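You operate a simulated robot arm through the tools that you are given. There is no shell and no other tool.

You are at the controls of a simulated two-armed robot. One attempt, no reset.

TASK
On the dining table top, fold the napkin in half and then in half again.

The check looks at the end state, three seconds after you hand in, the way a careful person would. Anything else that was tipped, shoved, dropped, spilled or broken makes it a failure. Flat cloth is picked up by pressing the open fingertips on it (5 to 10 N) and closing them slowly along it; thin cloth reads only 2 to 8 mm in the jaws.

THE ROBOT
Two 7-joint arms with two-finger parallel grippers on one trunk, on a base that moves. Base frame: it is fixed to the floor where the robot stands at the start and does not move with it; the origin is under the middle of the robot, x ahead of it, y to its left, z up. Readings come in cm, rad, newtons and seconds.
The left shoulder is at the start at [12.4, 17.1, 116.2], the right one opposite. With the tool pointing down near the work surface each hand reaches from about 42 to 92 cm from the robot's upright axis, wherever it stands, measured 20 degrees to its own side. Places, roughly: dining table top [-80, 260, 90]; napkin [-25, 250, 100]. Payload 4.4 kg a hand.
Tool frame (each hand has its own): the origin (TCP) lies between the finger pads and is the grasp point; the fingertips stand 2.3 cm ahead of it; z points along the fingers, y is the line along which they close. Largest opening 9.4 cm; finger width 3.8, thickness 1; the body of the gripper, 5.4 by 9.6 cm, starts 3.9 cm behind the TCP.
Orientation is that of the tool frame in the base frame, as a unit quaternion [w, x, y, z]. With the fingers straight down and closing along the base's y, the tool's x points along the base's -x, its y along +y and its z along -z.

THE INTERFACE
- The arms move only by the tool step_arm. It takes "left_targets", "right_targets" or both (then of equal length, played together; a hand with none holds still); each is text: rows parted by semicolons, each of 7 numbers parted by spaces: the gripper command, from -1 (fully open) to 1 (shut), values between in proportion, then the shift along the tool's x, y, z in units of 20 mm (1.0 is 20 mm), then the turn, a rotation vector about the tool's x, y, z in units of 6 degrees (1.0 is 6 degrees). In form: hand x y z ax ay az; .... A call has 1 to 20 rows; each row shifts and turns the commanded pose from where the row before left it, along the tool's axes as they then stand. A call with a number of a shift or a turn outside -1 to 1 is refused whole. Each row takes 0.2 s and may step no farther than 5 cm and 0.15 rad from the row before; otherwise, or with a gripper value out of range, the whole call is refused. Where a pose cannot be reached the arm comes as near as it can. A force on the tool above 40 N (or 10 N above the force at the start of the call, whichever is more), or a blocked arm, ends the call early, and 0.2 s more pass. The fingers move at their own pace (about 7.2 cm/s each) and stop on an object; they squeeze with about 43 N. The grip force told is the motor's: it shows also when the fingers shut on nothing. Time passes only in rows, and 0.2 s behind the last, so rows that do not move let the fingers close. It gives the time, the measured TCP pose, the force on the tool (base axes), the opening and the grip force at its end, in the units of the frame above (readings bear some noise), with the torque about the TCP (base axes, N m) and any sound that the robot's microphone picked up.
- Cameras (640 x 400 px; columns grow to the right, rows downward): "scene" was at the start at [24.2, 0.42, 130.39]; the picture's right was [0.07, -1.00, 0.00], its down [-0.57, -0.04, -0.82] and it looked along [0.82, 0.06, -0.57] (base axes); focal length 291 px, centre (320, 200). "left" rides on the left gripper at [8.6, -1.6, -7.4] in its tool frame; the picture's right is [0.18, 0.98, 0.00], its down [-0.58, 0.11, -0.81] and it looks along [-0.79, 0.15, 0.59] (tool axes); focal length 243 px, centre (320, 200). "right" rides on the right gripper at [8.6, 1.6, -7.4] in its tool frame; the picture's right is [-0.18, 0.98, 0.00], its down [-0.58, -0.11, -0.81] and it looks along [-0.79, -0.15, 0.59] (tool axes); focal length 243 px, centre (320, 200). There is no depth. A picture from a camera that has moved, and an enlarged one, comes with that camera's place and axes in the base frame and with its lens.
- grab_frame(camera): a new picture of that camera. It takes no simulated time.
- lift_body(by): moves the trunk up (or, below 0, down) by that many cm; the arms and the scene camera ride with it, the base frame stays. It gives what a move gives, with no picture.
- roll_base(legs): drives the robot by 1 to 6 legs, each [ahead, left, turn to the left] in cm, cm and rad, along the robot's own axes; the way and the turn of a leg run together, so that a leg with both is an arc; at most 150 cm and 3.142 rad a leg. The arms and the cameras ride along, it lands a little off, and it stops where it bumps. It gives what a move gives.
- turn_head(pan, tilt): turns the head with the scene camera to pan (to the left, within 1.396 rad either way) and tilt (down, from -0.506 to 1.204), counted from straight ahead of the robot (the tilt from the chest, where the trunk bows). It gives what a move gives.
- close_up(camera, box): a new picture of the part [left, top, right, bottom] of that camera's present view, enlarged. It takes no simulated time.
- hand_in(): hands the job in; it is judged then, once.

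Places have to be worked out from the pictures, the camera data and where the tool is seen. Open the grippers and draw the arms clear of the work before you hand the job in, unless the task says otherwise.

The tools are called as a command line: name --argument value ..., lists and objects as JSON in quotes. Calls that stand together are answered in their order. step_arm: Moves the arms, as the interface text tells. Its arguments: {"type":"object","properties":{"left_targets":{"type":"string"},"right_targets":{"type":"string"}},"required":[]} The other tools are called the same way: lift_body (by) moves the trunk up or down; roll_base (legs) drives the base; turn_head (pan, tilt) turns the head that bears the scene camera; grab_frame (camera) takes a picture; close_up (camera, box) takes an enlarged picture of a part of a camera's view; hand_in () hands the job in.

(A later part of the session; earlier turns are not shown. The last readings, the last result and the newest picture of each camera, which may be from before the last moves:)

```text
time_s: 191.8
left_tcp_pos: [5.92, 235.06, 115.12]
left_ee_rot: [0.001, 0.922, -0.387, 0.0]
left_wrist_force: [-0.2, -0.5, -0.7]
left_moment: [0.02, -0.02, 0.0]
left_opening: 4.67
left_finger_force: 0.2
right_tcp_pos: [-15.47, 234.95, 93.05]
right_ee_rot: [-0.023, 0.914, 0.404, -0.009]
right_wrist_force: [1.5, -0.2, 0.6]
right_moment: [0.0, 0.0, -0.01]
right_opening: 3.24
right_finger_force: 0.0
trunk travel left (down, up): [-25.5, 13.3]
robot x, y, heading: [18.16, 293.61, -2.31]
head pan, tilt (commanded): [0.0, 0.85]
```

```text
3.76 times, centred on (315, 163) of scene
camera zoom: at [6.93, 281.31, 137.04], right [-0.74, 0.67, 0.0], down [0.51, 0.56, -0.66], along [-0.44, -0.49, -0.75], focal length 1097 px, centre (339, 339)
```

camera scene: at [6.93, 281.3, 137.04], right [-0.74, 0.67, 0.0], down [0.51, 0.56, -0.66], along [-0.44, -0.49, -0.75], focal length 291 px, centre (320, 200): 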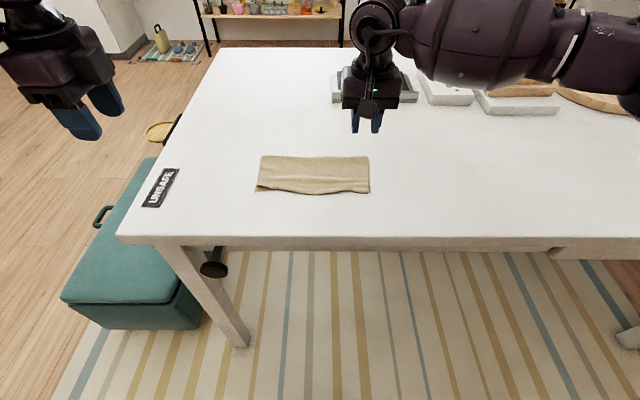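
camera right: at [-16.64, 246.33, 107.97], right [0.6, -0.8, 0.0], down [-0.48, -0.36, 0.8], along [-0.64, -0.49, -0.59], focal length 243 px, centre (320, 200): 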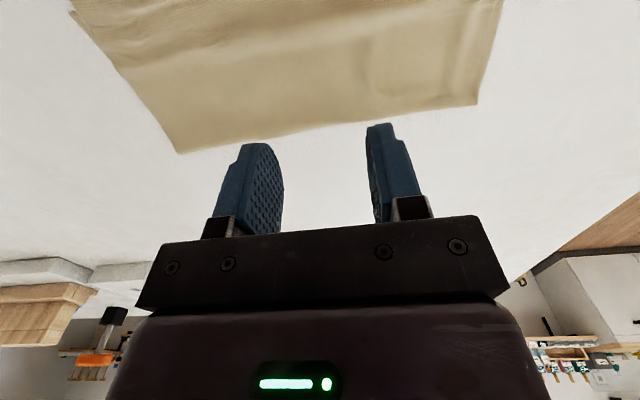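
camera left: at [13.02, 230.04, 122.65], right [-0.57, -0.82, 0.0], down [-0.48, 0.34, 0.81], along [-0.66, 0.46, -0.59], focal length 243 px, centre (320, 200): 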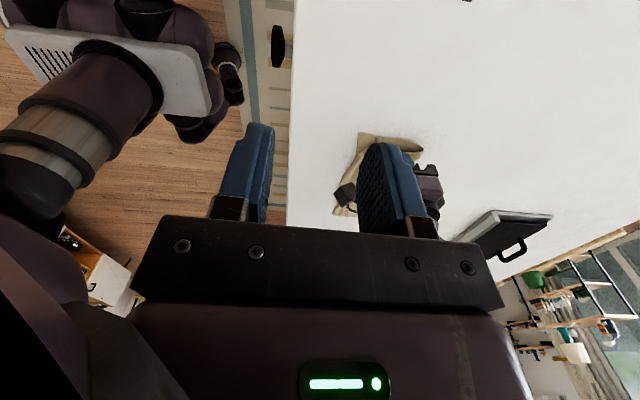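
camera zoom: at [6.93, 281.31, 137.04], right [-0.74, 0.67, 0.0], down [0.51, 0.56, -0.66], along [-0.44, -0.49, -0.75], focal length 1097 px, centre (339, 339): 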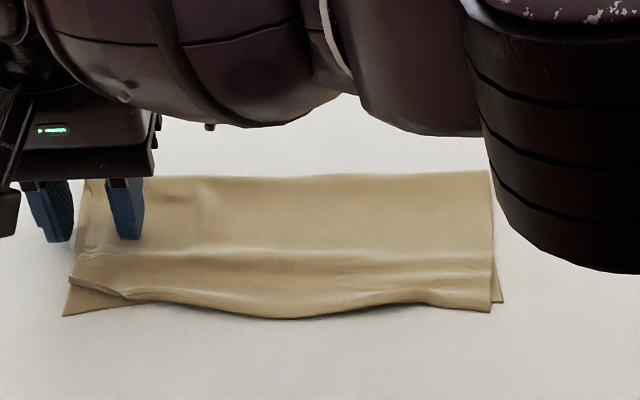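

The outer finger stands just off the edge. I press down until it bears on the table.

step_arm --right_targets "0.319 0 0 0.12 0 0 0; 0.319 0 0 0.08 0 0 0; 0.319 0 0 0.06 0 0 0; 0.319 0 0 0 0 0 0"

```text
time_s: 192.8
left_tcp_pos: [5.84, 235.03, 115.2]
left_ee_rot: [0.0, 0.922, -0.387, 0.0]
left_wrist_force: [-0.1, 0.2, 0.1]
left_moment: [0.02, 0.0, -0.02]
left_opening: 4.7
left_finger_force: 0.2
right_tcp_pos: [-15.66, 234.96, 92.64]
right_ee_rot: [-0.023, 0.914, 0.404, -0.01]
right_wrist_force: [0.5, -0.3, 0.5]
right_moment: [-0.01, 0.0, 0.02]
right_opening: 3.19
right_finger_force: 0.0
trunk travel left (down, up): [-25.5, 13.3]
robot x, y, heading: [18.03, 293.38, -2.308]
head pan, tilt (commanded): [0.0, 0.85]
```

step_arm --right_targets "0.319 0 0 0.05 0 0 0; 0.319 0 0 0.05 0 0 0; 0.319 0 0 0 0 0 0"

```text
time_s: 193.6
left_tcp_pos: [5.82, 235.14, 115.22]
left_ee_rot: [0.001, 0.922, -0.388, 0.0]
left_wrist_force: [0.2, 0.5, 0.7]
left_moment: [-0.01, -0.02, 0.0]
left_opening: 4.69
left_finger_force: 0.1
right_tcp_pos: [-15.7, 234.98, 92.39]
right_ee_rot: [-0.023, 0.915, 0.404, -0.009]
right_wrist_force: [1.0, 0.2, 7.3]
right_moment: [-0.11, -0.08, 0.0]
right_opening: 3.2
right_finger_force: 0.0
trunk travel left (down, up): [-25.5, 13.3]
robot x, y, heading: [18.06, 293.7, -2.303]
head pan, tilt (commanded): [0.0, 0.85]
```

The load is on the outer finger as intended (7 N). I close slowly.

step_arm --right_targets "0.36 0 0 0 0 0 0; 0.40 0 0 0 0 0 0; 0.44 0 0 0 0 0 0; 0.48 0 0 0 0 0 0; 0.52 0 0 0 0 0 0; 0.56 0 0 0 0 0 0; 0.60 0 0 0 0 0 0; 0.64 0 0 0 0 0 0; 0.68 0 0 0 0 0 0"

close_up --camera "right" --box '[150, 0, 490, 212]'

close_up --camera "scene" --box '[230, 110, 400, 216]'

```text
time_s: 195.6
left_tcp_pos: [5.92, 235.12, 115.21]
left_ee_rot: [0.0, 0.922, -0.388, 0.0]
left_wrist_force: [0.1, -1.0, -0.1]
left_moment: [-0.03, -0.03, -0.02]
left_opening: 4.68
left_finger_force: 0.1
right_tcp_pos: [-15.51, 235.04, 92.45]
right_ee_rot: [-0.023, 0.915, 0.404, -0.01]
right_wrist_force: [0.1, -0.8, 8.5]
right_moment: [-0.11, 0.0, 0.02]
right_opening: 1.55
right_finger_force: 0.0
trunk travel left (down, up): [-25.5, 13.3]
robot x, y, heading: [17.59, 293.68, -2.304]
head pan, tilt (commanded): [0.0, 0.85]
```

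```text
1.88 times, centred on (320, 106) of right
camera zoom: at [-8.21, 240.04, 99.78], right [0.6, -0.8, -0.05], down [-0.44, -0.38, 0.81], along [-0.66, -0.47, -0.58], focal length 457 px, centre (320, 377)
```

zoom: 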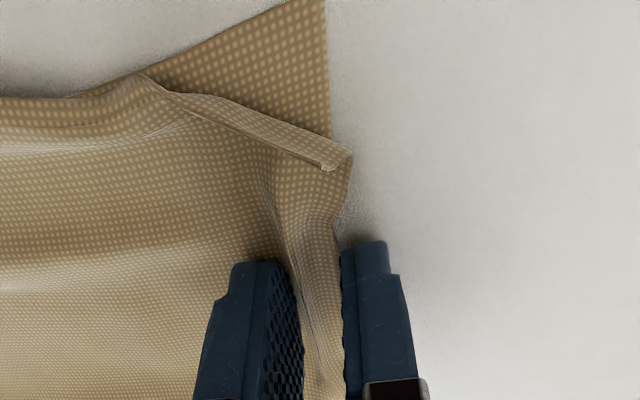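

```text
3.76 times, centred on (315, 163) of scene
camera zoom: at [6.97, 281.35, 137.05], right [-0.74, 0.67, 0.0], down [0.51, 0.56, -0.66], along [-0.44, -0.49, -0.75], focal length 1097 px, centre (339, 339)
```

zoom: 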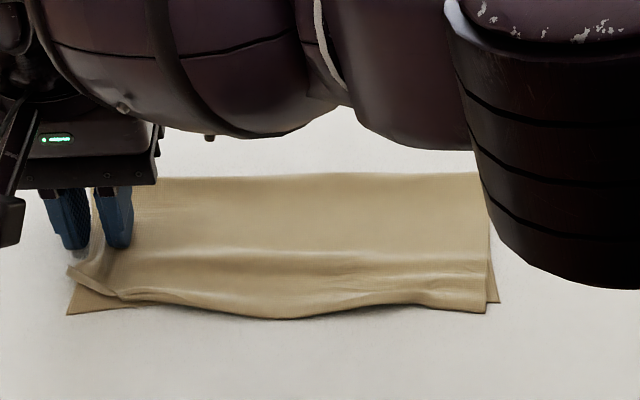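

A ridge is rising between the fingers. I close fully.

step_arm --right_targets "0.72 0 0 0 0 0 0; 0.76 0 0 0 0 0 0; 0.80 0 0 0 0 0 0; 0.84 0 0 0 0 0 0; 0.88 0 0 0 0 0 0; 0.92 0 0 0 0 0 0; 0.96 0 0 0 0 0 0; 1 0 0 0 0 0 0; 1 0 0 0 0 0 0; 1 0 0 0 0 0 0"

close_up --camera "right" --box '[150, 0, 490, 212]'

```text
time_s: 197.8
left_tcp_pos: [5.9, 235.24, 115.19]
left_ee_rot: [0.0, 0.922, -0.387, 0.0]
left_wrist_force: [0.6, 0.4, -0.1]
left_moment: [-0.01, 0.02, 0.02]
left_opening: 4.71
left_finger_force: 0.0
right_tcp_pos: [-15.58, 234.92, 92.43]
right_ee_rot: [-0.024, 0.915, 0.403, -0.009]
right_wrist_force: [-1.2, 0.9, 11.5]
right_moment: [-0.04, 0.03, 0.02]
right_opening: 0.2
right_finger_force: 42.4
trunk travel left (down, up): [-25.5, 13.3]
robot x, y, heading: [17.93, 293.62, -2.31]
head pan, tilt (commanded): [0.0, 0.85]
```

```text
1.88 times, centred on (320, 106) of right
camera zoom: at [-8.23, 240.07, 99.79], right [0.6, -0.8, -0.05], down [-0.44, -0.38, 0.81], along [-0.66, -0.47, -0.58], focal length 457 px, centre (320, 377)
```

zoom: 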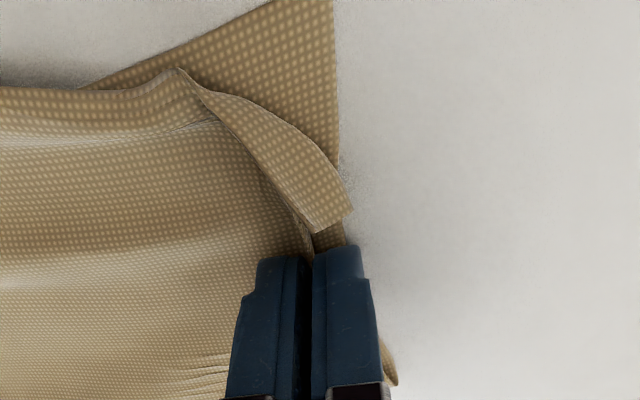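

Again only the top layer is caught; the bottom slips under. I'll release and change method: spin the half-folded napkin 90°, let its short edge overhang the table's near edge, and clamp both layers there from the front. First I un-gather the top layer again.

step_arm --right_targets "0.95 0 0 0 0 0 0; 0.9 0 0 0 0 0 0; 0.85 0 0 0 0 0 0; 0.8 0 0 0 0 0 0; 0.75 0 0 0 0 0 0; 0.7 0 0 0 0 0 0; 0.65 0 0 0 0 0 0; 0.6 0 0 0 0 0 0; 0.55 0 0 0 0 0 0; 0.5 0 0 0 0 0 0; 0.45 0 0 0 0 0 0; 0.45 0 0 -0.3 0 0 0; 0.45 0 0 -0.7 0 0 0"

close_up --camera "right" --box '[150, 0, 490, 212]'

```text
time_s: 200.6
left_tcp_pos: [5.86, 235.1, 115.11]
left_ee_rot: [0.0, 0.922, -0.388, 0.0]
left_wrist_force: [0.5, 0.2, 0.7]
left_moment: [0.01, -0.01, -0.03]
left_opening: 4.71
left_finger_force: 0.1
right_tcp_pos: [-15.54, 234.94, 94.4]
right_ee_rot: [-0.024, 0.914, 0.404, -0.009]
right_wrist_force: [0.2, 0.7, -0.4]
right_moment: [-0.06, -0.04, -0.02]
right_opening: 2.59
right_finger_force: 0.1
trunk travel left (down, up): [-25.5, 13.3]
robot x, y, heading: [18.0, 293.66, -2.309]
head pan, tilt (commanded): [0.0, 0.85]
```

```text
1.88 times, centred on (320, 106) of right
camera zoom: at [-8.18, 240.12, 101.66], right [0.6, -0.8, -0.05], down [-0.44, -0.39, 0.81], along [-0.66, -0.47, -0.59], focal length 457 px, centre (320, 377)
```

zoom: 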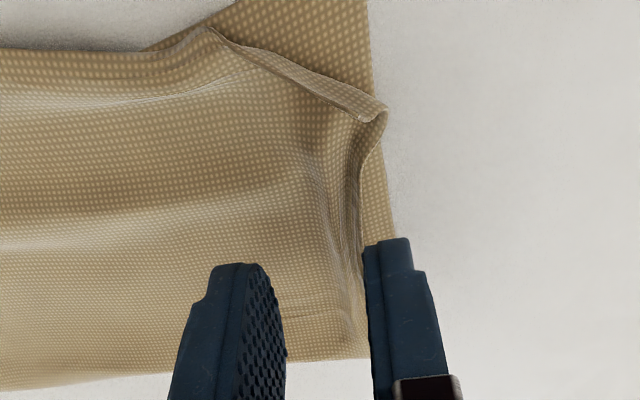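

Mostly spread; the top's left edge is still curled in a little. I shift inward 9 mm, press and spread leftward once more.

step_arm --right_targets "0.45 0 -0.45 0 -0.5 0 0; 0.45 0 0 0.5 0 0 0; 0.45 0 0 0.3 0 0 0; 0.45 0 0 0.1 0 0 0; 0.45 0 0 0.06 0 0 0; 0.45 0 0 0 0 0 0"

```text
time_s: 202.0
left_tcp_pos: [5.86, 235.08, 115.16]
left_ee_rot: [0.0, 0.922, -0.387, 0.0]
left_wrist_force: [-0.1, -0.4, 0.3]
left_moment: [0.01, 0.0, -0.06]
left_opening: 4.71
left_finger_force: 0.1
right_tcp_pos: [-16.23, 235.54, 92.53]
right_ee_rot: [0.001, 0.915, 0.404, 0.0]
right_wrist_force: [-1.2, -0.2, 2.9]
right_moment: [-0.01, -0.02, -0.01]
right_opening: 2.58
right_finger_force: 0.1
trunk travel left (down, up): [-25.5, 13.3]
robot x, y, heading: [18.1, 294.0, -2.308]
head pan, tilt (commanded): [0.0, 0.85]
```

step_arm --right_targets "0.45 0 0 0.03 0 0 0; 0.4 0 0.06 0 0 0 0; 0.35 0 0.06 0 0 0 0; 0.3 0 0.06 0 0 0 0; 0.25 0 0.06 0 0 0 0; 0.2 0 0.06 0 0 0 0; 0.15 0 0.06 0 0 0 0; 0.1 0 0.06 0 0 0 0; 0.05 0 0.06 0 0 0 0; 0.05 0 0 0 0 0 0; 0.05 0 0 -0.4 0 0 0; 0.05 0 0 -0.8 0 0 0; 0.05 0 0 -1 0 0 0; 0.05 0 -1 -1 0 0 0; 0.05 0 -1 -0.5 0 0 0; 0.05 0 -1 0 0 0 0; 0.05 0 -1 0 0 0 0; 0.05 0 -1 0 0 0 0"

close_up --camera "scene" --box '[230, 110, 400, 216]'

grab_frame --camera "scene"

```text
time_s: 205.8
left_tcp_pos: [5.82, 235.12, 114.97]
left_ee_rot: [0.0, 0.922, -0.388, 0.001]
left_wrist_force: [0.3, 0.8, -0.5]
left_moment: [-0.02, -0.02, 0.01]
left_opening: 4.69
left_finger_force: 0.0
right_tcp_pos: [-22.82, 241.8, 99.71]
right_ee_rot: [0.001, 0.915, 0.404, 0.002]
right_wrist_force: [0.3, 0.9, 1.1]
right_moment: [-0.03, -0.02, -0.02]
right_opening: 4.45
right_finger_force: 0.1
trunk travel left (down, up): [-25.5, 13.3]
robot x, y, heading: [17.84, 293.68, -2.313]
head pan, tilt (commanded): [0.0, 0.85]
```

```text
3.76 times, centred on (315, 163) of scene
camera zoom: at [6.87, 281.34, 137.04], right [-0.74, 0.67, 0.0], down [0.51, 0.56, -0.66], along [-0.44, -0.49, -0.75], focal length 1097 px, centre (339, 339)
```

zoom: 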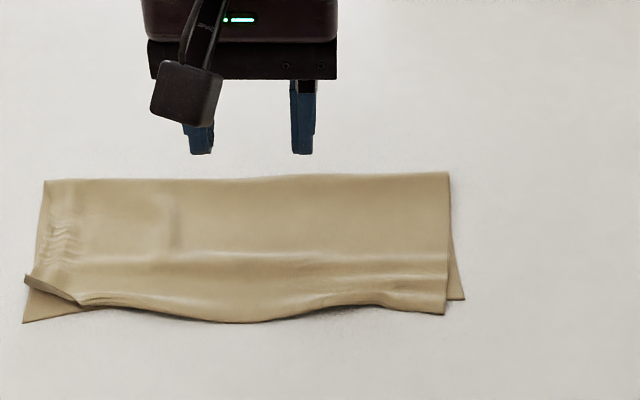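

```text
taken
camera scene: at [6.87, 281.34, 137.04], right [-0.74, 0.67, 0.0], down [0.51, 0.56, -0.66], along [-0.44, -0.49, -0.75], focal length 291 px, centre (320, 200)
```

scene: 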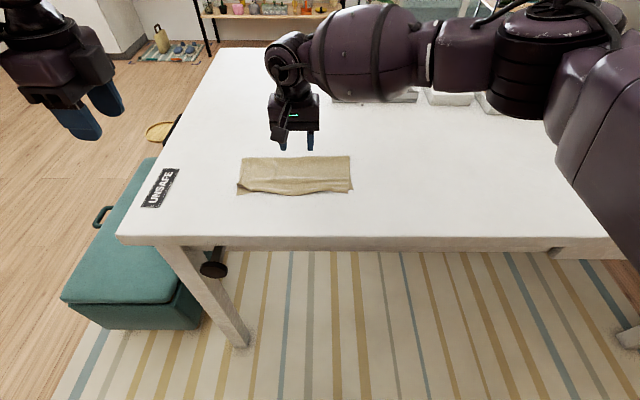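

Restored flat. Now I place the open jaws (8.4 cm apart) across the napkin's centre, press lightly on both layers, ready to spin it.

step_arm --right_targets "-0.787 0 0.5 0 0 0 0; -0.787 0 0 0.9 0 0 0; -0.787 0 0 0.9 0 0 0; -0.787 0 0 0.9 0 0 0; -0.787 0 0 0.6 0 0 0; -0.787 0 0 0.15 0 0 0; -0.787 0 0 0 0 0 0"

```text
time_s: 207.4
left_tcp_pos: [5.92, 235.1, 115.1]
left_ee_rot: [-0.001, 0.922, -0.388, 0.0]
left_wrist_force: [-0.2, 0.3, 0.4]
left_moment: [-0.01, 0.04, -0.03]
left_opening: 4.71
left_finger_force: 0.0
right_tcp_pos: [-22.1, 240.78, 92.84]
right_ee_rot: [0.0, 0.915, 0.403, 0.002]
right_wrist_force: [0.0, 0.1, 0.2]
right_moment: [0.0, 0.0, 0.0]
right_opening: 8.41
right_finger_force: 0.1
trunk travel left (down, up): [-25.5, 13.3]
robot x, y, heading: [18.19, 293.42, -2.308]
head pan, tilt (commanded): [0.0, 0.85]
```

step_arm --right_targets "-0.787 0 0 0.1 0 0 0; -0.787 0 0 0.06 0 0 0; -0.787 0 0 0.03 0 0 0; -0.787 0 0 0 0 0 0"

```text
time_s: 208.4
left_tcp_pos: [5.77, 235.18, 115.16]
left_ee_rot: [0.0, 0.922, -0.388, 0.0]
left_wrist_force: [0.4, 1.0, 0.3]
left_moment: [-0.02, 0.0, 0.01]
left_opening: 4.72
left_finger_force: 0.1
right_tcp_pos: [-22.07, 240.9, 92.5]
right_ee_rot: [0.001, 0.915, 0.403, 0.001]
right_wrist_force: [0.2, 0.0, 0.0]
right_moment: [0.05, 0.04, 0.03]
right_opening: 8.38
right_finger_force: 0.1
trunk travel left (down, up): [-25.5, 13.3]
robot x, y, heading: [18.07, 293.67, -2.309]
head pan, tilt (commanded): [0.0, 0.85]
```

step_arm --right_targets "-0.787 0 0 0.04 0 0 0; -0.787 0 0 0.02 0 0 0; -0.787 0 0 0 0 0 0"

```text
time_s: 209.2
left_tcp_pos: [5.85, 234.94, 115.2]
left_ee_rot: [0.0, 0.922, -0.387, 0.0]
left_wrist_force: [0.4, -0.3, 0.6]
left_moment: [0.01, 0.01, 0.0]
left_opening: 4.68
left_finger_force: 0.0
right_tcp_pos: [-21.97, 240.93, 92.48]
right_ee_rot: [0.001, 0.915, 0.404, 0.0]
right_wrist_force: [0.3, -0.9, 3.4]
right_moment: [0.08, 0.09, 0.0]
right_opening: 8.38
right_finger_force: 0.1
trunk travel left (down, up): [-25.5, 13.3]
robot x, y, heading: [17.88, 293.94, -2.308]
head pan, tilt (commanded): [0.0, 0.85]
```

3.4 N mostly on one finger; I press a touch more and begin spinning clockwise by 30° to test.

step_arm --right_targets "-0.787 0 0 0.03 0 0 0; -0.787 0 0 0 0 0 0.5; -0.787 0 0 0 0 0 1; -0.787 0 0 0 0 0 1; -0.787 0 0 0 0 0 1; -0.787 0 0 0 0 0 1; -0.787 0 0 0 0 0 0.5; -0.787 0 0 0 0 0 0"

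close_up --camera "scene" --box '[210, 110, 390, 222]'

```text
time_s: 211.0
left_tcp_pos: [5.92, 235.14, 115.25]
left_ee_rot: [0.001, 0.922, -0.388, 0.0]
left_wrist_force: [0.4, -0.3, 0.3]
left_moment: [-0.01, 0.01, 0.0]
left_opening: 4.67
left_finger_force: 0.1
right_tcp_pos: [-22.09, 241.03, 92.52]
right_ee_rot: [0.001, 0.988, 0.153, 0.001]
right_wrist_force: [-0.6, -1.6, 10.5]
right_moment: [0.23, 0.18, 0.12]
right_opening: 8.37
right_finger_force: 0.1
trunk travel left (down, up): [-25.5, 13.3]
robot x, y, heading: [17.56, 293.54, -2.311]
head pan, tilt (commanded): [0.0, 0.85]
```

```text
3.56 times, centred on (300, 166) of scene
camera zoom: at [6.98, 281.35, 137.05], right [-0.74, 0.67, 0.0], down [0.51, 0.56, -0.66], along [-0.44, -0.49, -0.75], focal length 1036 px, centre (391, 321)
```

zoom: 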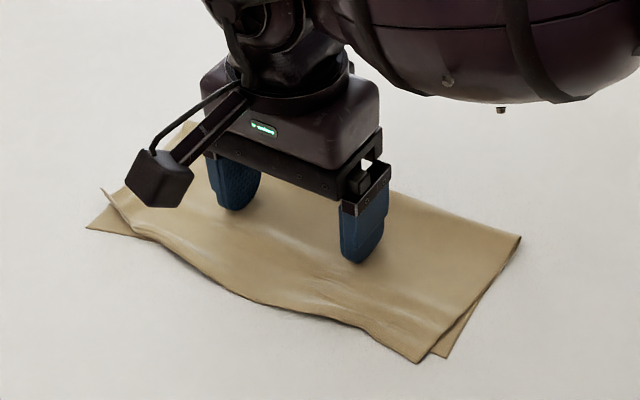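

The whole stack spins with the hand. I continue another 60°.

step_arm --right_targets "-0.787 0 0 0 0 0 0.5; -0.787 0 0 0 0 0 1; -0.787 0 0 0 0 0 1; -0.787 0 0 0 0 0 1; -0.787 0 0 0 0 0 1; -0.787 0 0 0 0 0 1; -0.787 0 0 0 0 0 1; -0.787 0 0 0 0 0 1; -0.787 0 0 0 0 0 1; -0.787 0 0 0 0 0 1; -0.787 0 0 0 0 0 0.7; -0.787 0 0 0 0 0 0"

grab_frame --camera "scene"

close_up --camera "scene" --box '[210, 90, 402, 210]'

```text
time_s: 213.6
left_tcp_pos: [5.92, 235.08, 115.18]
left_ee_rot: [0.0, 0.922, -0.387, 0.0]
left_wrist_force: [-0.4, 0.1, -0.6]
left_moment: [-0.01, 0.01, 0.0]
left_opening: 4.69
left_finger_force: 0.1
right_tcp_pos: [-22.05, 240.92, 92.5]
right_ee_rot: [0.0, 0.929, -0.371, 0.001]
right_wrist_force: [0.5, -0.9, 9.7]
right_moment: [-0.13, 0.18, 0.11]
right_opening: 8.39
right_finger_force: 0.1
trunk travel left (down, up): [-25.5, 13.3]
robot x, y, heading: [17.82, 294.16, -2.308]
head pan, tilt (commanded): [0.0, 0.85]
```

```text
taken
camera scene: at [6.98, 281.35, 137.05], right [-0.74, 0.67, 0.0], down [0.51, 0.56, -0.66], along [-0.44, -0.49, -0.75], focal length 291 px, centre (320, 200)
```

scene: 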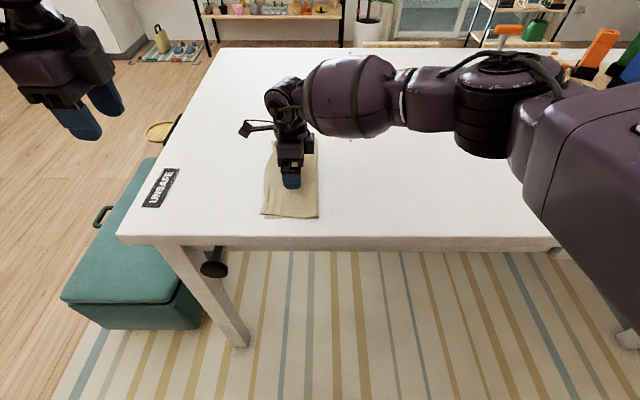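

```text
3.33 times, centred on (306, 150) of scene
camera zoom: at [6.98, 281.35, 137.05], right [-0.74, 0.67, 0.0], down [0.51, 0.56, -0.66], along [-0.44, -0.49, -0.75], focal length 971 px, centre (367, 367)
```

zoom: 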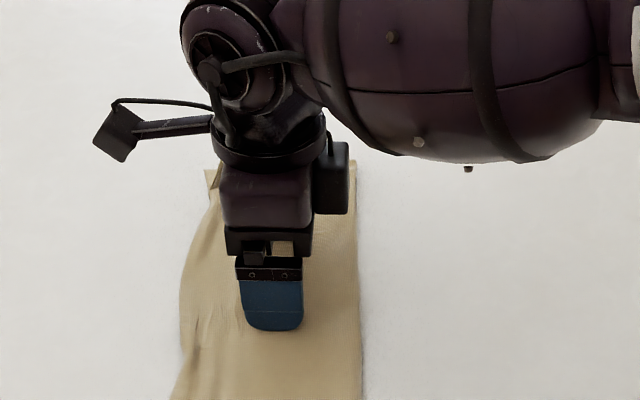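

Perfect 90° spin. The near short edge is ~5 cm from the table edge; I drag the stack 9 cm toward me with the same light press, so ~4 cm overhangs.

step_arm --right_targets "-0.787 0 -0.3 0 0 0 0; -0.787 0 -0.4 0 0 0 0; -0.787 0 -0.4 0 0 0 0; -0.787 0 -0.4 0 0 0 0; -0.787 0 -0.4 0 0 0 0; -0.787 0 -0.4 0 0 0 0; -0.787 0 -0.4 0 0 0 0; -0.787 0 -0.4 0 0 0 0; -0.787 0 0 0 0 0 0"

close_up --camera "scene" --box '[210, 130, 402, 250]'

```text
time_s: 215.6
left_tcp_pos: [5.94, 235.14, 115.22]
left_ee_rot: [0.001, 0.922, -0.388, 0.0]
left_wrist_force: [0.6, 0.4, 0.1]
left_moment: [-0.04, 0.01, -0.04]
left_opening: 4.72
left_finger_force: 0.1
right_tcp_pos: [-17.99, 245.44, 92.49]
right_ee_rot: [-0.001, 0.929, -0.37, 0.002]
right_wrist_force: [-1.8, -2.5, 13.1]
right_moment: [-0.2, 0.3, 0.02]
right_opening: 8.39
right_finger_force: 0.3
trunk travel left (down, up): [-25.5, 13.3]
robot x, y, heading: [18.03, 293.96, -2.309]
head pan, tilt (commanded): [0.0, 0.85]
```

```text
3.33 times, centred on (306, 190) of scene
camera zoom: at [6.98, 281.36, 137.05], right [-0.74, 0.67, 0.0], down [0.51, 0.56, -0.66], along [-0.44, -0.49, -0.75], focal length 971 px, centre (367, 233)
```

zoom: 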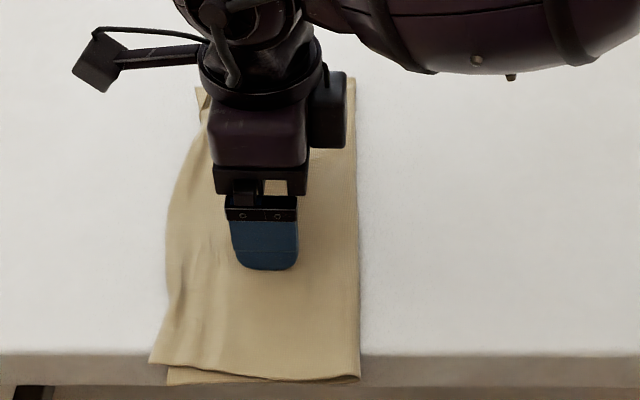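

Now ~2 cm overhangs and the cloth stays fairly stiff over the edge. I drag 2 cm more.

step_arm --right_targets "-0.787 0 -0.3 -0.01 0 0 0; -0.787 0 -0.35 0 0 0 0; -0.787 0 -0.35 0 0 0 0; -0.787 0 0 0 0 0 0"

close_up --camera "scene" --box '[210, 150, 402, 270]'

```text
time_s: 216.6
left_tcp_pos: [5.84, 235.01, 115.23]
left_ee_rot: [0.0, 0.922, -0.387, 0.0]
left_wrist_force: [-0.6, 0.9, 0.2]
left_moment: [0.0, 0.02, -0.03]
left_opening: 4.67
left_finger_force: 0.1
right_tcp_pos: [-16.37, 246.76, 92.49]
right_ee_rot: [0.0, 0.929, -0.371, 0.001]
right_wrist_force: [-1.0, -1.0, 8.5]
right_moment: [-0.19, 0.23, 0.02]
right_opening: 8.42
right_finger_force: 0.1
trunk travel left (down, up): [-25.5, 13.3]
robot x, y, heading: [18.22, 293.96, -2.31]
head pan, tilt (commanded): [0.0, 0.85]
```

```text
3.33 times, centred on (306, 210) of scene
camera zoom: at [6.96, 281.33, 137.04], right [-0.74, 0.67, 0.0], down [0.51, 0.56, -0.66], along [-0.44, -0.49, -0.75], focal length 971 px, centre (367, 167)
```

zoom: 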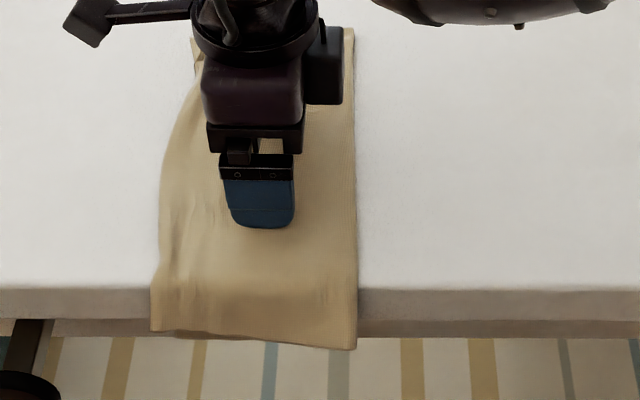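

About 3.5–4 cm overhangs. I check from the left wrist camera how much it droops.

close_up --camera "left" --box '[180, 60, 440, 222]'

grab_frame --camera "right"

```text
2.46 times, centred on (310, 141) of left
camera zoom: at [13.04, 230.07, 122.66], right [-0.57, -0.82, 0.0], down [-0.48, 0.34, 0.81], along [-0.66, 0.46, -0.59], focal length 597 px, centre (345, 345)
```

zoom: 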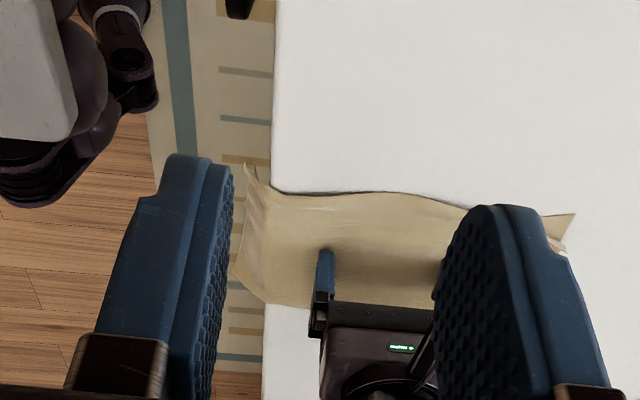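

```text
taken
camera right: at [-11.24, 239.7, 99.88], right [-0.81, -0.59, 0.0], down [-0.35, 0.48, 0.81], along [-0.47, 0.65, -0.59], focal length 243 px, centre (320, 200)
```

right: 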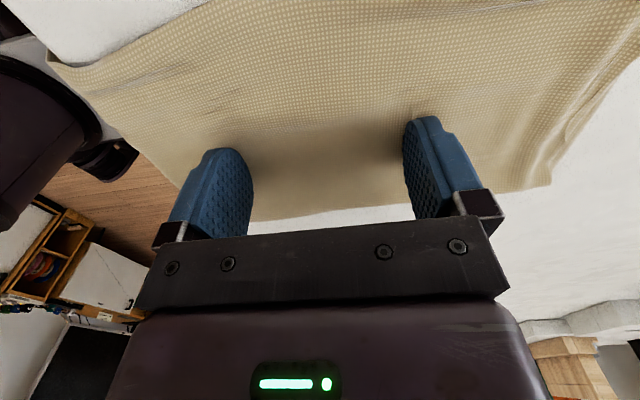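

The flap droops only partially. I lift the right hand straight up, then back the robot 15 cm to make room for a horizontal grip at the table's front edge.

step_arm --right_targets "-0.787 0 0 -0.3 0 0 0; -0.787 0 0 -0.7 0 0 0; -0.787 0 0 -1 0 0 0; -0.787 0 0 -1 0 0 0; -0.787 0 0 -1 0 0 0; -0.787 0 0 -1 0 0 0; -0.787 0 0 -1 0 0 0; -0.787 0 0 -1 0 0 0"

roll_base --legs '[[-15, 0, 0]]'

grab_frame --camera "scene"

```text
time_s: 218.4
left_tcp_pos: [5.91, 235.18, 115.15]
left_ee_rot: [0.0, 0.922, -0.388, 0.0]
left_wrist_force: [-0.4, -0.1, 0.5]
left_moment: [0.02, 0.0, -0.01]
left_opening: 4.71
left_finger_force: 0.0
right_tcp_pos: [-16.39, 246.95, 106.55]
right_ee_rot: [0.0, 0.929, -0.37, 0.001]
right_wrist_force: [0.4, 0.3, -1.1]
right_moment: [-0.02, 0.03, 0.03]
right_opening: 8.37
right_finger_force: 0.1
trunk travel left (down, up): [-25.5, 13.3]
robot x, y, heading: [17.86, 293.93, -2.307]
head pan, tilt (commanded): [0.0, 0.85]
```

```text
time_s: 219.8
left_tcp_pos: [16.04, 246.25, 115.18]
left_ee_rot: [0.0, 0.922, -0.387, 0.001]
left_wrist_force: [-0.4, 0.1, 0.3]
left_moment: [-0.02, 0.04, 0.01]
left_opening: 4.72
left_finger_force: 0.1
right_tcp_pos: [-6.31, 258.13, 106.48]
right_ee_rot: [-0.001, 0.929, -0.371, 0.001]
right_wrist_force: [0.2, 0.7, 0.5]
right_moment: [-0.02, 0.02, -0.02]
right_opening: 8.36
right_finger_force: 0.1
trunk travel left (down, up): [-25.5, 13.3]
robot x, y, heading: [28.16, 304.82, -2.314]
head pan, tilt (commanded): [0.0, 0.85]
```

```text
taken
camera scene: at [17.12, 292.49, 137.05], right [-0.74, 0.67, 0.0], down [0.51, 0.56, -0.66], along [-0.44, -0.49, -0.75], focal length 291 px, centre (320, 200)
```

scene: 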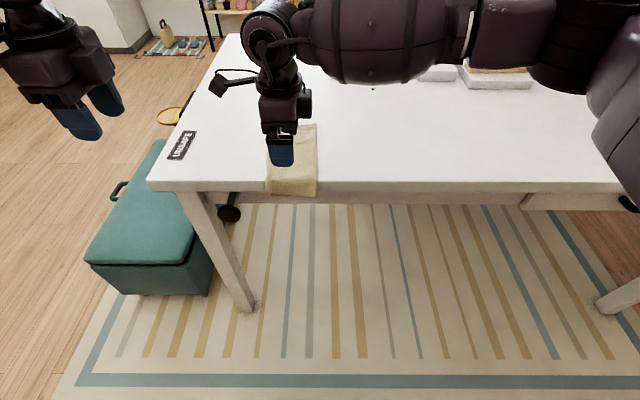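

Now I zoom on the overhanging end to locate it.

close_up --camera "scene" --box '[230, 120, 358, 200]'

```text
5.00 times, centred on (294, 160) of scene
camera zoom: at [17.12, 292.49, 137.05], right [-0.74, 0.67, 0.0], down [0.51, 0.56, -0.66], along [-0.44, -0.49, -0.75], focal length 1456 px, centre (450, 400)
```

zoom: 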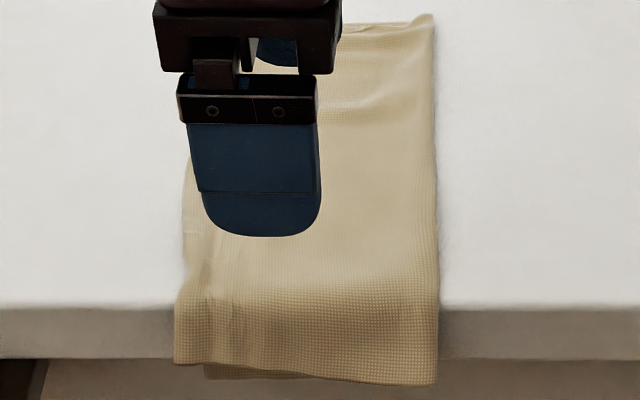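

Overhang ≈3.3 cm, drooping ~45°, slab 3.6 cm thick; flap centre at [-9.7,253.2] on the edge. I pitch the right hand 90° so its fingers point forward with the jaws opening up/down.

step_arm --right_targets "-0.787 0 0 0 -1 0 0; -0.787 0 0 0 -1 0 0; -0.787 0 0 0 -1 0 0; -0.787 0 0 0 -1 0 0; -0.787 0 0 0 -1 0 0; -0.787 0 0 0 -1 0 0; -0.787 0 0 0 -1 0 0; -0.787 0 0 0 -1 0 0; -0.787 0 0 0 -1 0 0; -0.787 0 0 0 -1 0 0; -0.787 0 0 0 -1 0 0; -0.787 0 0 0 -1 0 0; -0.787 0 0 0 -1 0 0; -0.787 0 0 0 -1 0 0"

grab_frame --camera "scene"

```text
time_s: 222.8
left_tcp_pos: [15.99, 246.18, 115.13]
left_ee_rot: [0.0, 0.922, -0.387, 0.0]
left_wrist_force: [-0.5, 0.6, 0.4]
left_moment: [0.02, 0.01, -0.01]
left_opening: 4.72
left_finger_force: 0.2
right_tcp_pos: [-6.4, 257.97, 106.59]
right_ee_rot: [0.622, 0.69, -0.275, -0.248]
right_wrist_force: [0.3, 0.4, 0.2]
right_moment: [0.0, 0.03, -0.03]
right_opening: 8.39
right_finger_force: 0.1
trunk travel left (down, up): [-25.5, 13.3]
robot x, y, heading: [28.5, 304.59, -2.304]
head pan, tilt (commanded): [0.0, 0.85]
```

```text
taken
camera scene: at [17.1, 292.38, 137.04], right [-0.74, 0.67, 0.0], down [0.51, 0.56, -0.66], along [-0.44, -0.49, -0.75], focal length 291 px, centre (320, 200)
```

scene: 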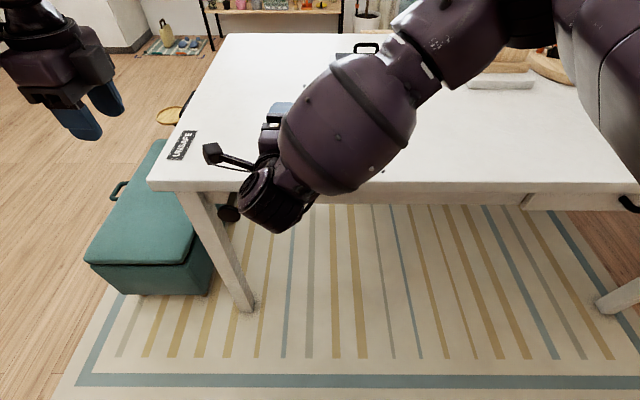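

The hand points forward now. I finish the pitch, draw back 9 cm clear of the table, and lower in front of the edge to z≈86.6.

step_arm --right_targets "-0.787 0.2 0 -0.8 -0.9 0 0; -0.787 0.2 0 -1 0 0 0; -0.787 0 0 -1 0 0 0; -0.787 0 0 -1 0 0 0; -0.787 0 0 -1 0 0 0; -0.787 0 -0.5 0 0 0 0; -0.787 0 -0.8 0 0 0 0; -0.787 0 -0.8 0 0 0 0; -0.787 0 -0.8 0 0 0 0; -0.787 0 -0.8 0 0 0 0"

grab_frame --camera "scene"

grab_frame --camera "right"

```text
time_s: 225.0
left_tcp_pos: [15.86, 246.34, 115.09]
left_ee_rot: [-0.001, 0.922, -0.387, 0.0]
left_wrist_force: [-0.3, -0.9, -0.5]
left_moment: [0.01, 0.0, 0.01]
left_opening: 4.68
left_finger_force: 0.1
right_tcp_pos: [0.86, 264.67, 99.29]
right_ee_rot: [0.652, 0.661, -0.265, -0.26]
right_wrist_force: [0.2, 0.1, 0.2]
right_moment: [0.02, 0.01, 0.02]
right_opening: 8.39
right_finger_force: 0.1
trunk travel left (down, up): [-25.5, 13.3]
robot x, y, heading: [28.06, 305.03, -2.312]
head pan, tilt (commanded): [0.0, 0.85]
```

```text
taken
camera scene: at [17.03, 292.39, 137.03], right [-0.74, 0.67, 0.0], down [0.51, 0.56, -0.66], along [-0.44, -0.49, -0.75], focal length 291 px, centre (320, 200)
```

scene: 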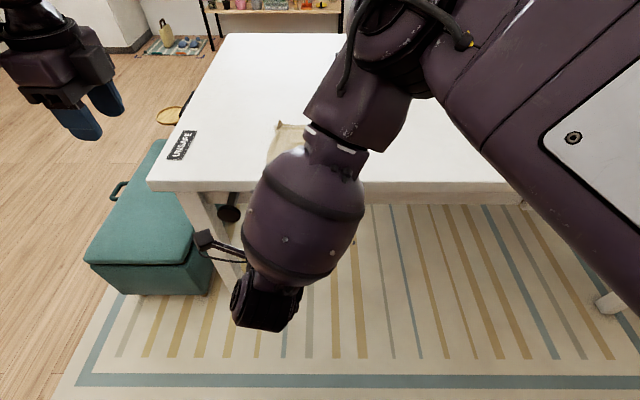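

```text
taken
camera right: at [12.34, 264.0, 100.98], right [-0.14, 0.12, 0.98], down [0.14, 0.99, -0.1], along [-0.98, 0.12, -0.16], focal length 243 px, centre (320, 200)
```

right: 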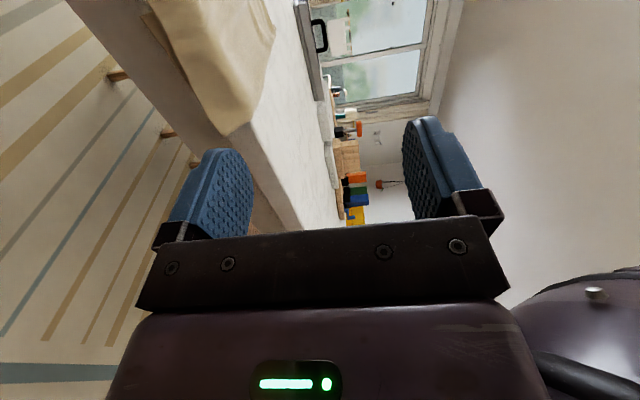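

The sideways wrist view shows the flap draped over the edge. The forearm stays well above; I lower the remaining 12.5 cm in front of the table.

step_arm --right_targets "-0.787 0 -0.8 0 0 0 0; -0.787 0 -0.8 0 0 0 0; -0.787 0 -0.8 0 0 0 0; -0.787 0 -0.8 0 0 0 0; -0.787 0 -0.8 0 0 0 0; -0.787 0 -0.8 0 0 0 0; -0.787 0 -0.8 0 0 0 0; -0.787 0 -0.7 0 0 0 0; -0.787 0 0 0 0 0 0"

grab_frame --camera "scene"

grab_frame --camera "right"

```text
time_s: 227.0
left_tcp_pos: [16.08, 246.27, 115.23]
left_ee_rot: [-0.001, 0.922, -0.387, -0.001]
left_wrist_force: [-1.3, -0.4, -0.2]
left_moment: [-0.01, 0.0, -0.01]
left_opening: 4.71
left_finger_force: 0.1
right_tcp_pos: [0.81, 264.47, 87.05]
right_ee_rot: [0.653, 0.658, -0.267, -0.262]
right_wrist_force: [-0.3, -0.8, 0.3]
right_moment: [0.0, -0.04, -0.02]
right_opening: 8.39
right_finger_force: 0.1
trunk travel left (down, up): [-25.5, 13.3]
robot x, y, heading: [27.82, 305.01, -2.308]
head pan, tilt (commanded): [0.0, 0.85]
```

```text
taken
camera scene: at [17.06, 292.42, 137.04], right [-0.74, 0.67, 0.0], down [0.51, 0.56, -0.66], along [-0.44, -0.49, -0.75], focal length 291 px, centre (320, 200)
```

scene: 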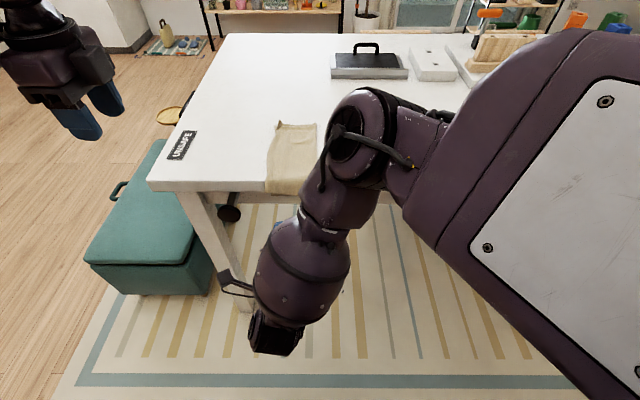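

```text
taken
camera right: at [12.27, 263.92, 88.69], right [-0.14, 0.12, 0.98], down [0.14, 0.98, -0.1], along [-0.98, 0.12, -0.16], focal length 243 px, centre (320, 200)
```

right: 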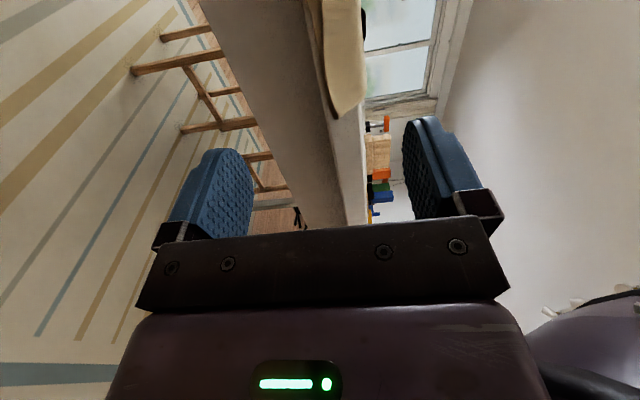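

I zoom into this sideways view to see how the flap hangs relative to the jaws.

close_up --camera "right" --box '[230, 0, 470, 150]'

```text
2.67 times, centred on (350, 75) of right
camera zoom: at [12.27, 263.92, 88.69], right [-0.14, 0.12, 0.98], down [0.14, 0.98, -0.1], along [-0.98, 0.12, -0.16], focal length 647 px, centre (240, 533)
```

zoom: 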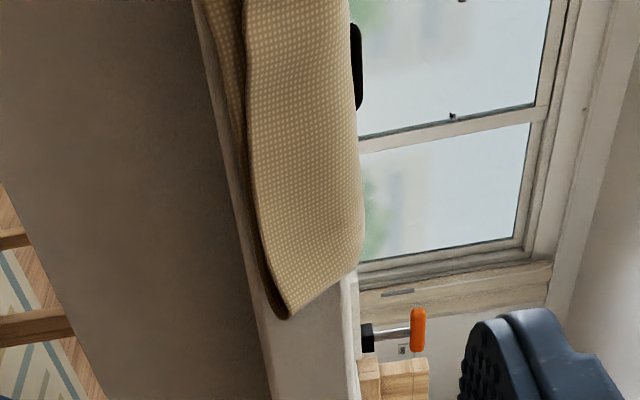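

The limp flap hangs flat against the slab face, so I'll scoop it with the lower finger rising along the face. To know the face exactly, I first touch it with the closed fingertips beside the napkin (9.5 cm to the right).

step_arm --right_targets "0 -0.95 0.12 0 0 0 0; 1 -0.95 0.12 0 0 0 0; 1 -0.95 0.12 0 0 0 0; 1 -0.95 0.12 0 0 0 0; 1 -0.95 0.12 0 0 0 0; 1 0 0 1 0 0 0; 1 0 0 1 0 0 0; 1 0 0 1 0 0 0; 1 0 0 1 0 0 0; 1 0 0 1 0 0 0; 1 0 0 0.5 0 0 0; 1 0 0 0 0 0 0"

grab_frame --camera "right"

close_up --camera "scene" --box '[230, 120, 390, 220]'

```text
time_s: 229.6
left_tcp_pos: [15.92, 246.22, 115.12]
left_ee_rot: [0.0, 0.922, -0.388, -0.001]
left_wrist_force: [-0.2, 0.0, -1.4]
left_moment: [0.0, 0.03, 0.02]
left_opening: 4.71
left_finger_force: 0.0
right_tcp_pos: [-13.4, 263.25, 87.65]
right_ee_rot: [0.653, 0.66, -0.265, -0.26]
right_wrist_force: [-0.4, 0.1, 0.3]
right_moment: [-0.01, 0.0, 0.02]
right_opening: 0.0
right_finger_force: 42.5
trunk travel left (down, up): [-25.5, 13.3]
robot x, y, heading: [27.82, 304.54, -2.312]
head pan, tilt (commanded): [0.0, 0.85]
```

```text
taken
camera right: at [-1.91, 262.77, 89.45], right [-0.14, 0.12, 0.98], down [0.14, 0.99, -0.1], along [-0.98, 0.12, -0.16], focal length 243 px, centre (320, 200)
```

right: 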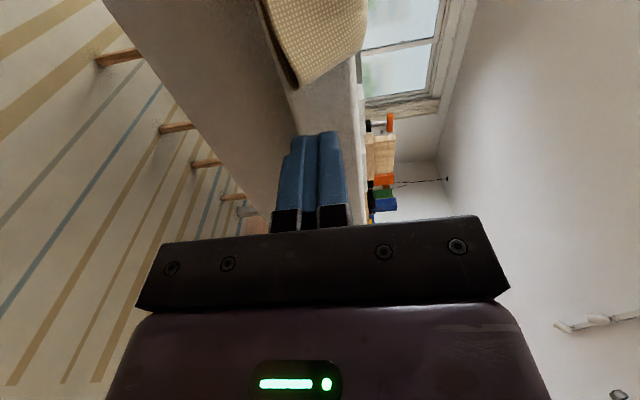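

```text
4.00 times, centred on (310, 170) of scene
camera zoom: at [17.05, 292.41, 137.04], right [-0.74, 0.67, 0.0], down [0.51, 0.56, -0.66], along [-0.44, -0.49, -0.75], focal length 1165 px, centre (360, 320)
```

zoom: 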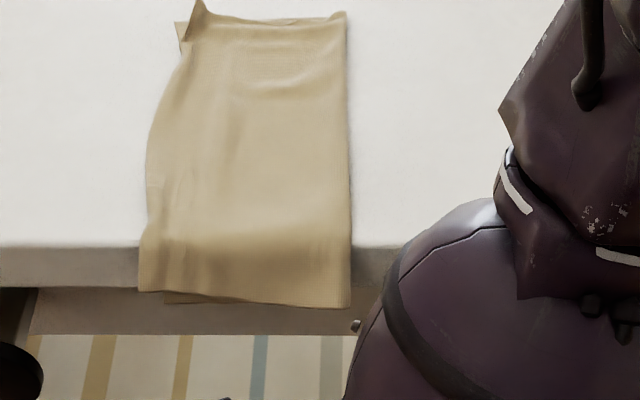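

Fingertips face the slab beside the napkin, ~3 cm short of it. I creep forward until contact.

step_arm --right_targets "1 0 0 0.4 0 0 0; 1 0 0 0.4 0 0 0; 1 0 0 0.2 0 0 0; 1 0 0 0.1 0 0 0; 1 0 0 0 0 0 0"

```text
time_s: 230.8
left_tcp_pos: [15.93, 246.11, 115.09]
left_ee_rot: [0.0, 0.922, -0.388, 0.0]
left_wrist_force: [-0.4, -0.5, 0.2]
left_moment: [-0.03, 0.01, -0.03]
left_opening: 4.7
left_finger_force: 0.0
right_tcp_pos: [-15.07, 261.45, 87.75]
right_ee_rot: [0.652, 0.661, -0.265, -0.259]
right_wrist_force: [0.0, -0.1, 0.3]
right_moment: [-0.03, -0.02, -0.03]
right_opening: 0.0
right_finger_force: 42.3
trunk travel left (down, up): [-25.5, 13.3]
robot x, y, heading: [28.4, 304.6, -2.309]
head pan, tilt (commanded): [0.0, 0.85]
```

step_arm --right_targets "1 0 0 0.1 0 0 0; 1 0 0 0.08 0 0 0; 1 0 0 0.05 0 0 0; 1 0 0 0 0 0 0"

```text
time_s: 231.8
left_tcp_pos: [15.94, 246.32, 115.24]
left_ee_rot: [0.001, 0.922, -0.388, 0.0]
left_wrist_force: [-0.2, -0.3, -0.4]
left_moment: [0.04, 0.0, 0.02]
left_opening: 4.69
left_finger_force: 0.1
right_tcp_pos: [-15.1, 261.39, 87.85]
right_ee_rot: [0.652, 0.661, -0.266, -0.261]
right_wrist_force: [5.5, 10.0, 0.7]
right_moment: [-0.08, 0.05, 0.15]
right_opening: 0.01
right_finger_force: 42.1
trunk travel left (down, up): [-25.5, 13.3]
robot x, y, heading: [27.85, 304.67, -2.308]
head pan, tilt (commanded): [0.0, 0.85]
```

Contact at ~11 N: the face plane matches my visual estimate within 1 mm. I retreat 3 cm, open the jaws wide, and move left in front of the flap's centre with the upper finger just above table level.

step_arm --right_targets "1 0 0 -0.5 0 0 0; -0.787 0 0 -1 0 0 0; -0.787 0.8 -0.15 0 0 0 0; -0.787 0.8 -0.1 0 0 0 0; -0.787 0.8 -0.1 0 0 0 0; -0.787 0.8 -0.07 0 0 0 0; -0.787 0.8 0 0 0 0 0; -0.787 0.75 0 0 0 0 0; -0.787 0 0 0 0 0 0"

grab_frame --camera "right"

close_up --camera "scene" --box '[230, 120, 390, 220]'

```text
time_s: 233.8
left_tcp_pos: [15.89, 246.16, 115.19]
left_ee_rot: [0.0, 0.922, -0.387, 0.0]
left_wrist_force: [-0.4, -0.3, -0.5]
left_moment: [0.01, 0.01, 0.02]
left_opening: 4.7
left_finger_force: 0.0
right_tcp_pos: [-6.24, 256.92, 86.94]
right_ee_rot: [0.653, 0.66, -0.265, -0.261]
right_wrist_force: [-0.7, -0.6, -0.3]
right_moment: [0.0, 0.01, -0.02]
right_opening: 8.37
right_finger_force: 0.2
trunk travel left (down, up): [-25.5, 13.3]
robot x, y, heading: [27.96, 305.06, -2.306]
head pan, tilt (commanded): [0.0, 0.85]
```

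```text
taken
camera right: at [5.19, 256.37, 88.64], right [-0.14, 0.12, 0.98], down [0.14, 0.99, -0.1], along [-0.98, 0.12, -0.16], focal length 243 px, centre (320, 200)
```

right: 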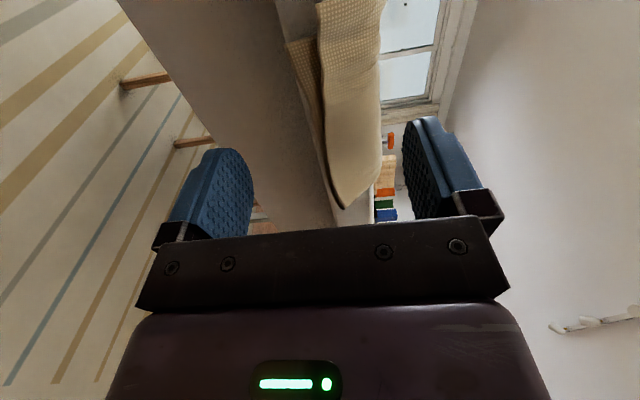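

```text
4.00 times, centred on (310, 170) of scene
camera zoom: at [17.03, 292.42, 137.04], right [-0.74, 0.67, 0.0], down [0.51, 0.56, -0.66], along [-0.44, -0.49, -0.75], focal length 1165 px, centre (360, 320)
```

zoom: 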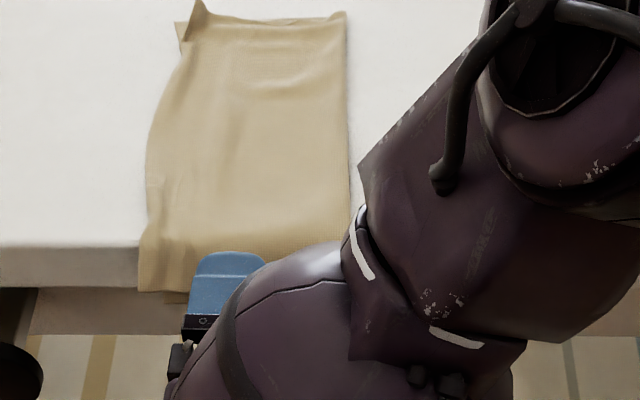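

The jaws straddle the level of the flap. I move forward 2.5 cm so the tips stop ~1.5 mm before the face.

step_arm --right_targets "-0.787 0 0 0.4 0 0 0; -0.787 0 0 0.4 0 0 0; -0.787 0 0 0.3 0 0 0; -0.787 0 0 0.15 0 0 0; -0.787 0 0 0 0 0 0"

grab_frame --camera "right"

close_up --camera "scene" --box '[230, 120, 390, 220]'

```text
time_s: 235.0
left_tcp_pos: [15.78, 246.08, 115.15]
left_ee_rot: [0.0, 0.922, -0.388, 0.0]
left_wrist_force: [0.6, -0.2, -0.3]
left_moment: [0.0, 0.03, 0.0]
left_opening: 4.71
left_finger_force: 0.1
right_tcp_pos: [-8.14, 255.1, 86.96]
right_ee_rot: [0.653, 0.66, -0.265, -0.261]
right_wrist_force: [0.9, 0.5, -0.2]
right_moment: [-0.01, 0.0, -0.02]
right_opening: 8.4
right_finger_force: 0.0
trunk travel left (down, up): [-25.5, 13.3]
robot x, y, heading: [28.25, 304.49, -2.31]
head pan, tilt (commanded): [0.0, 0.85]
```

```text
taken
camera right: at [3.37, 254.57, 88.66], right [-0.14, 0.12, 0.98], down [0.14, 0.99, -0.1], along [-0.98, 0.12, -0.16], focal length 243 px, centre (320, 200)
```

right: 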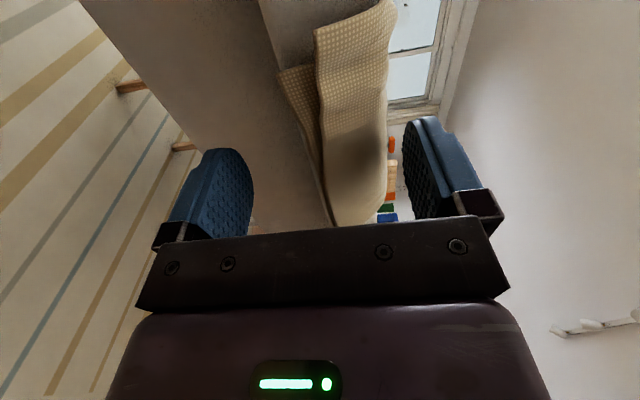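

```text
4.00 times, centred on (310, 170) of scene
camera zoom: at [17.05, 292.41, 137.04], right [-0.74, 0.67, 0.0], down [0.51, 0.56, -0.66], along [-0.44, -0.49, -0.75], focal length 1165 px, centre (360, 320)
```

zoom: 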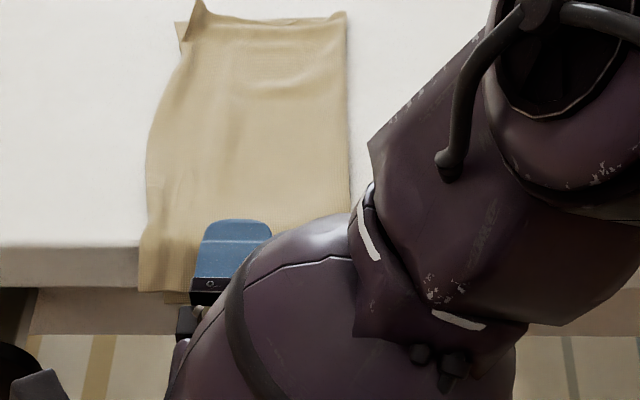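

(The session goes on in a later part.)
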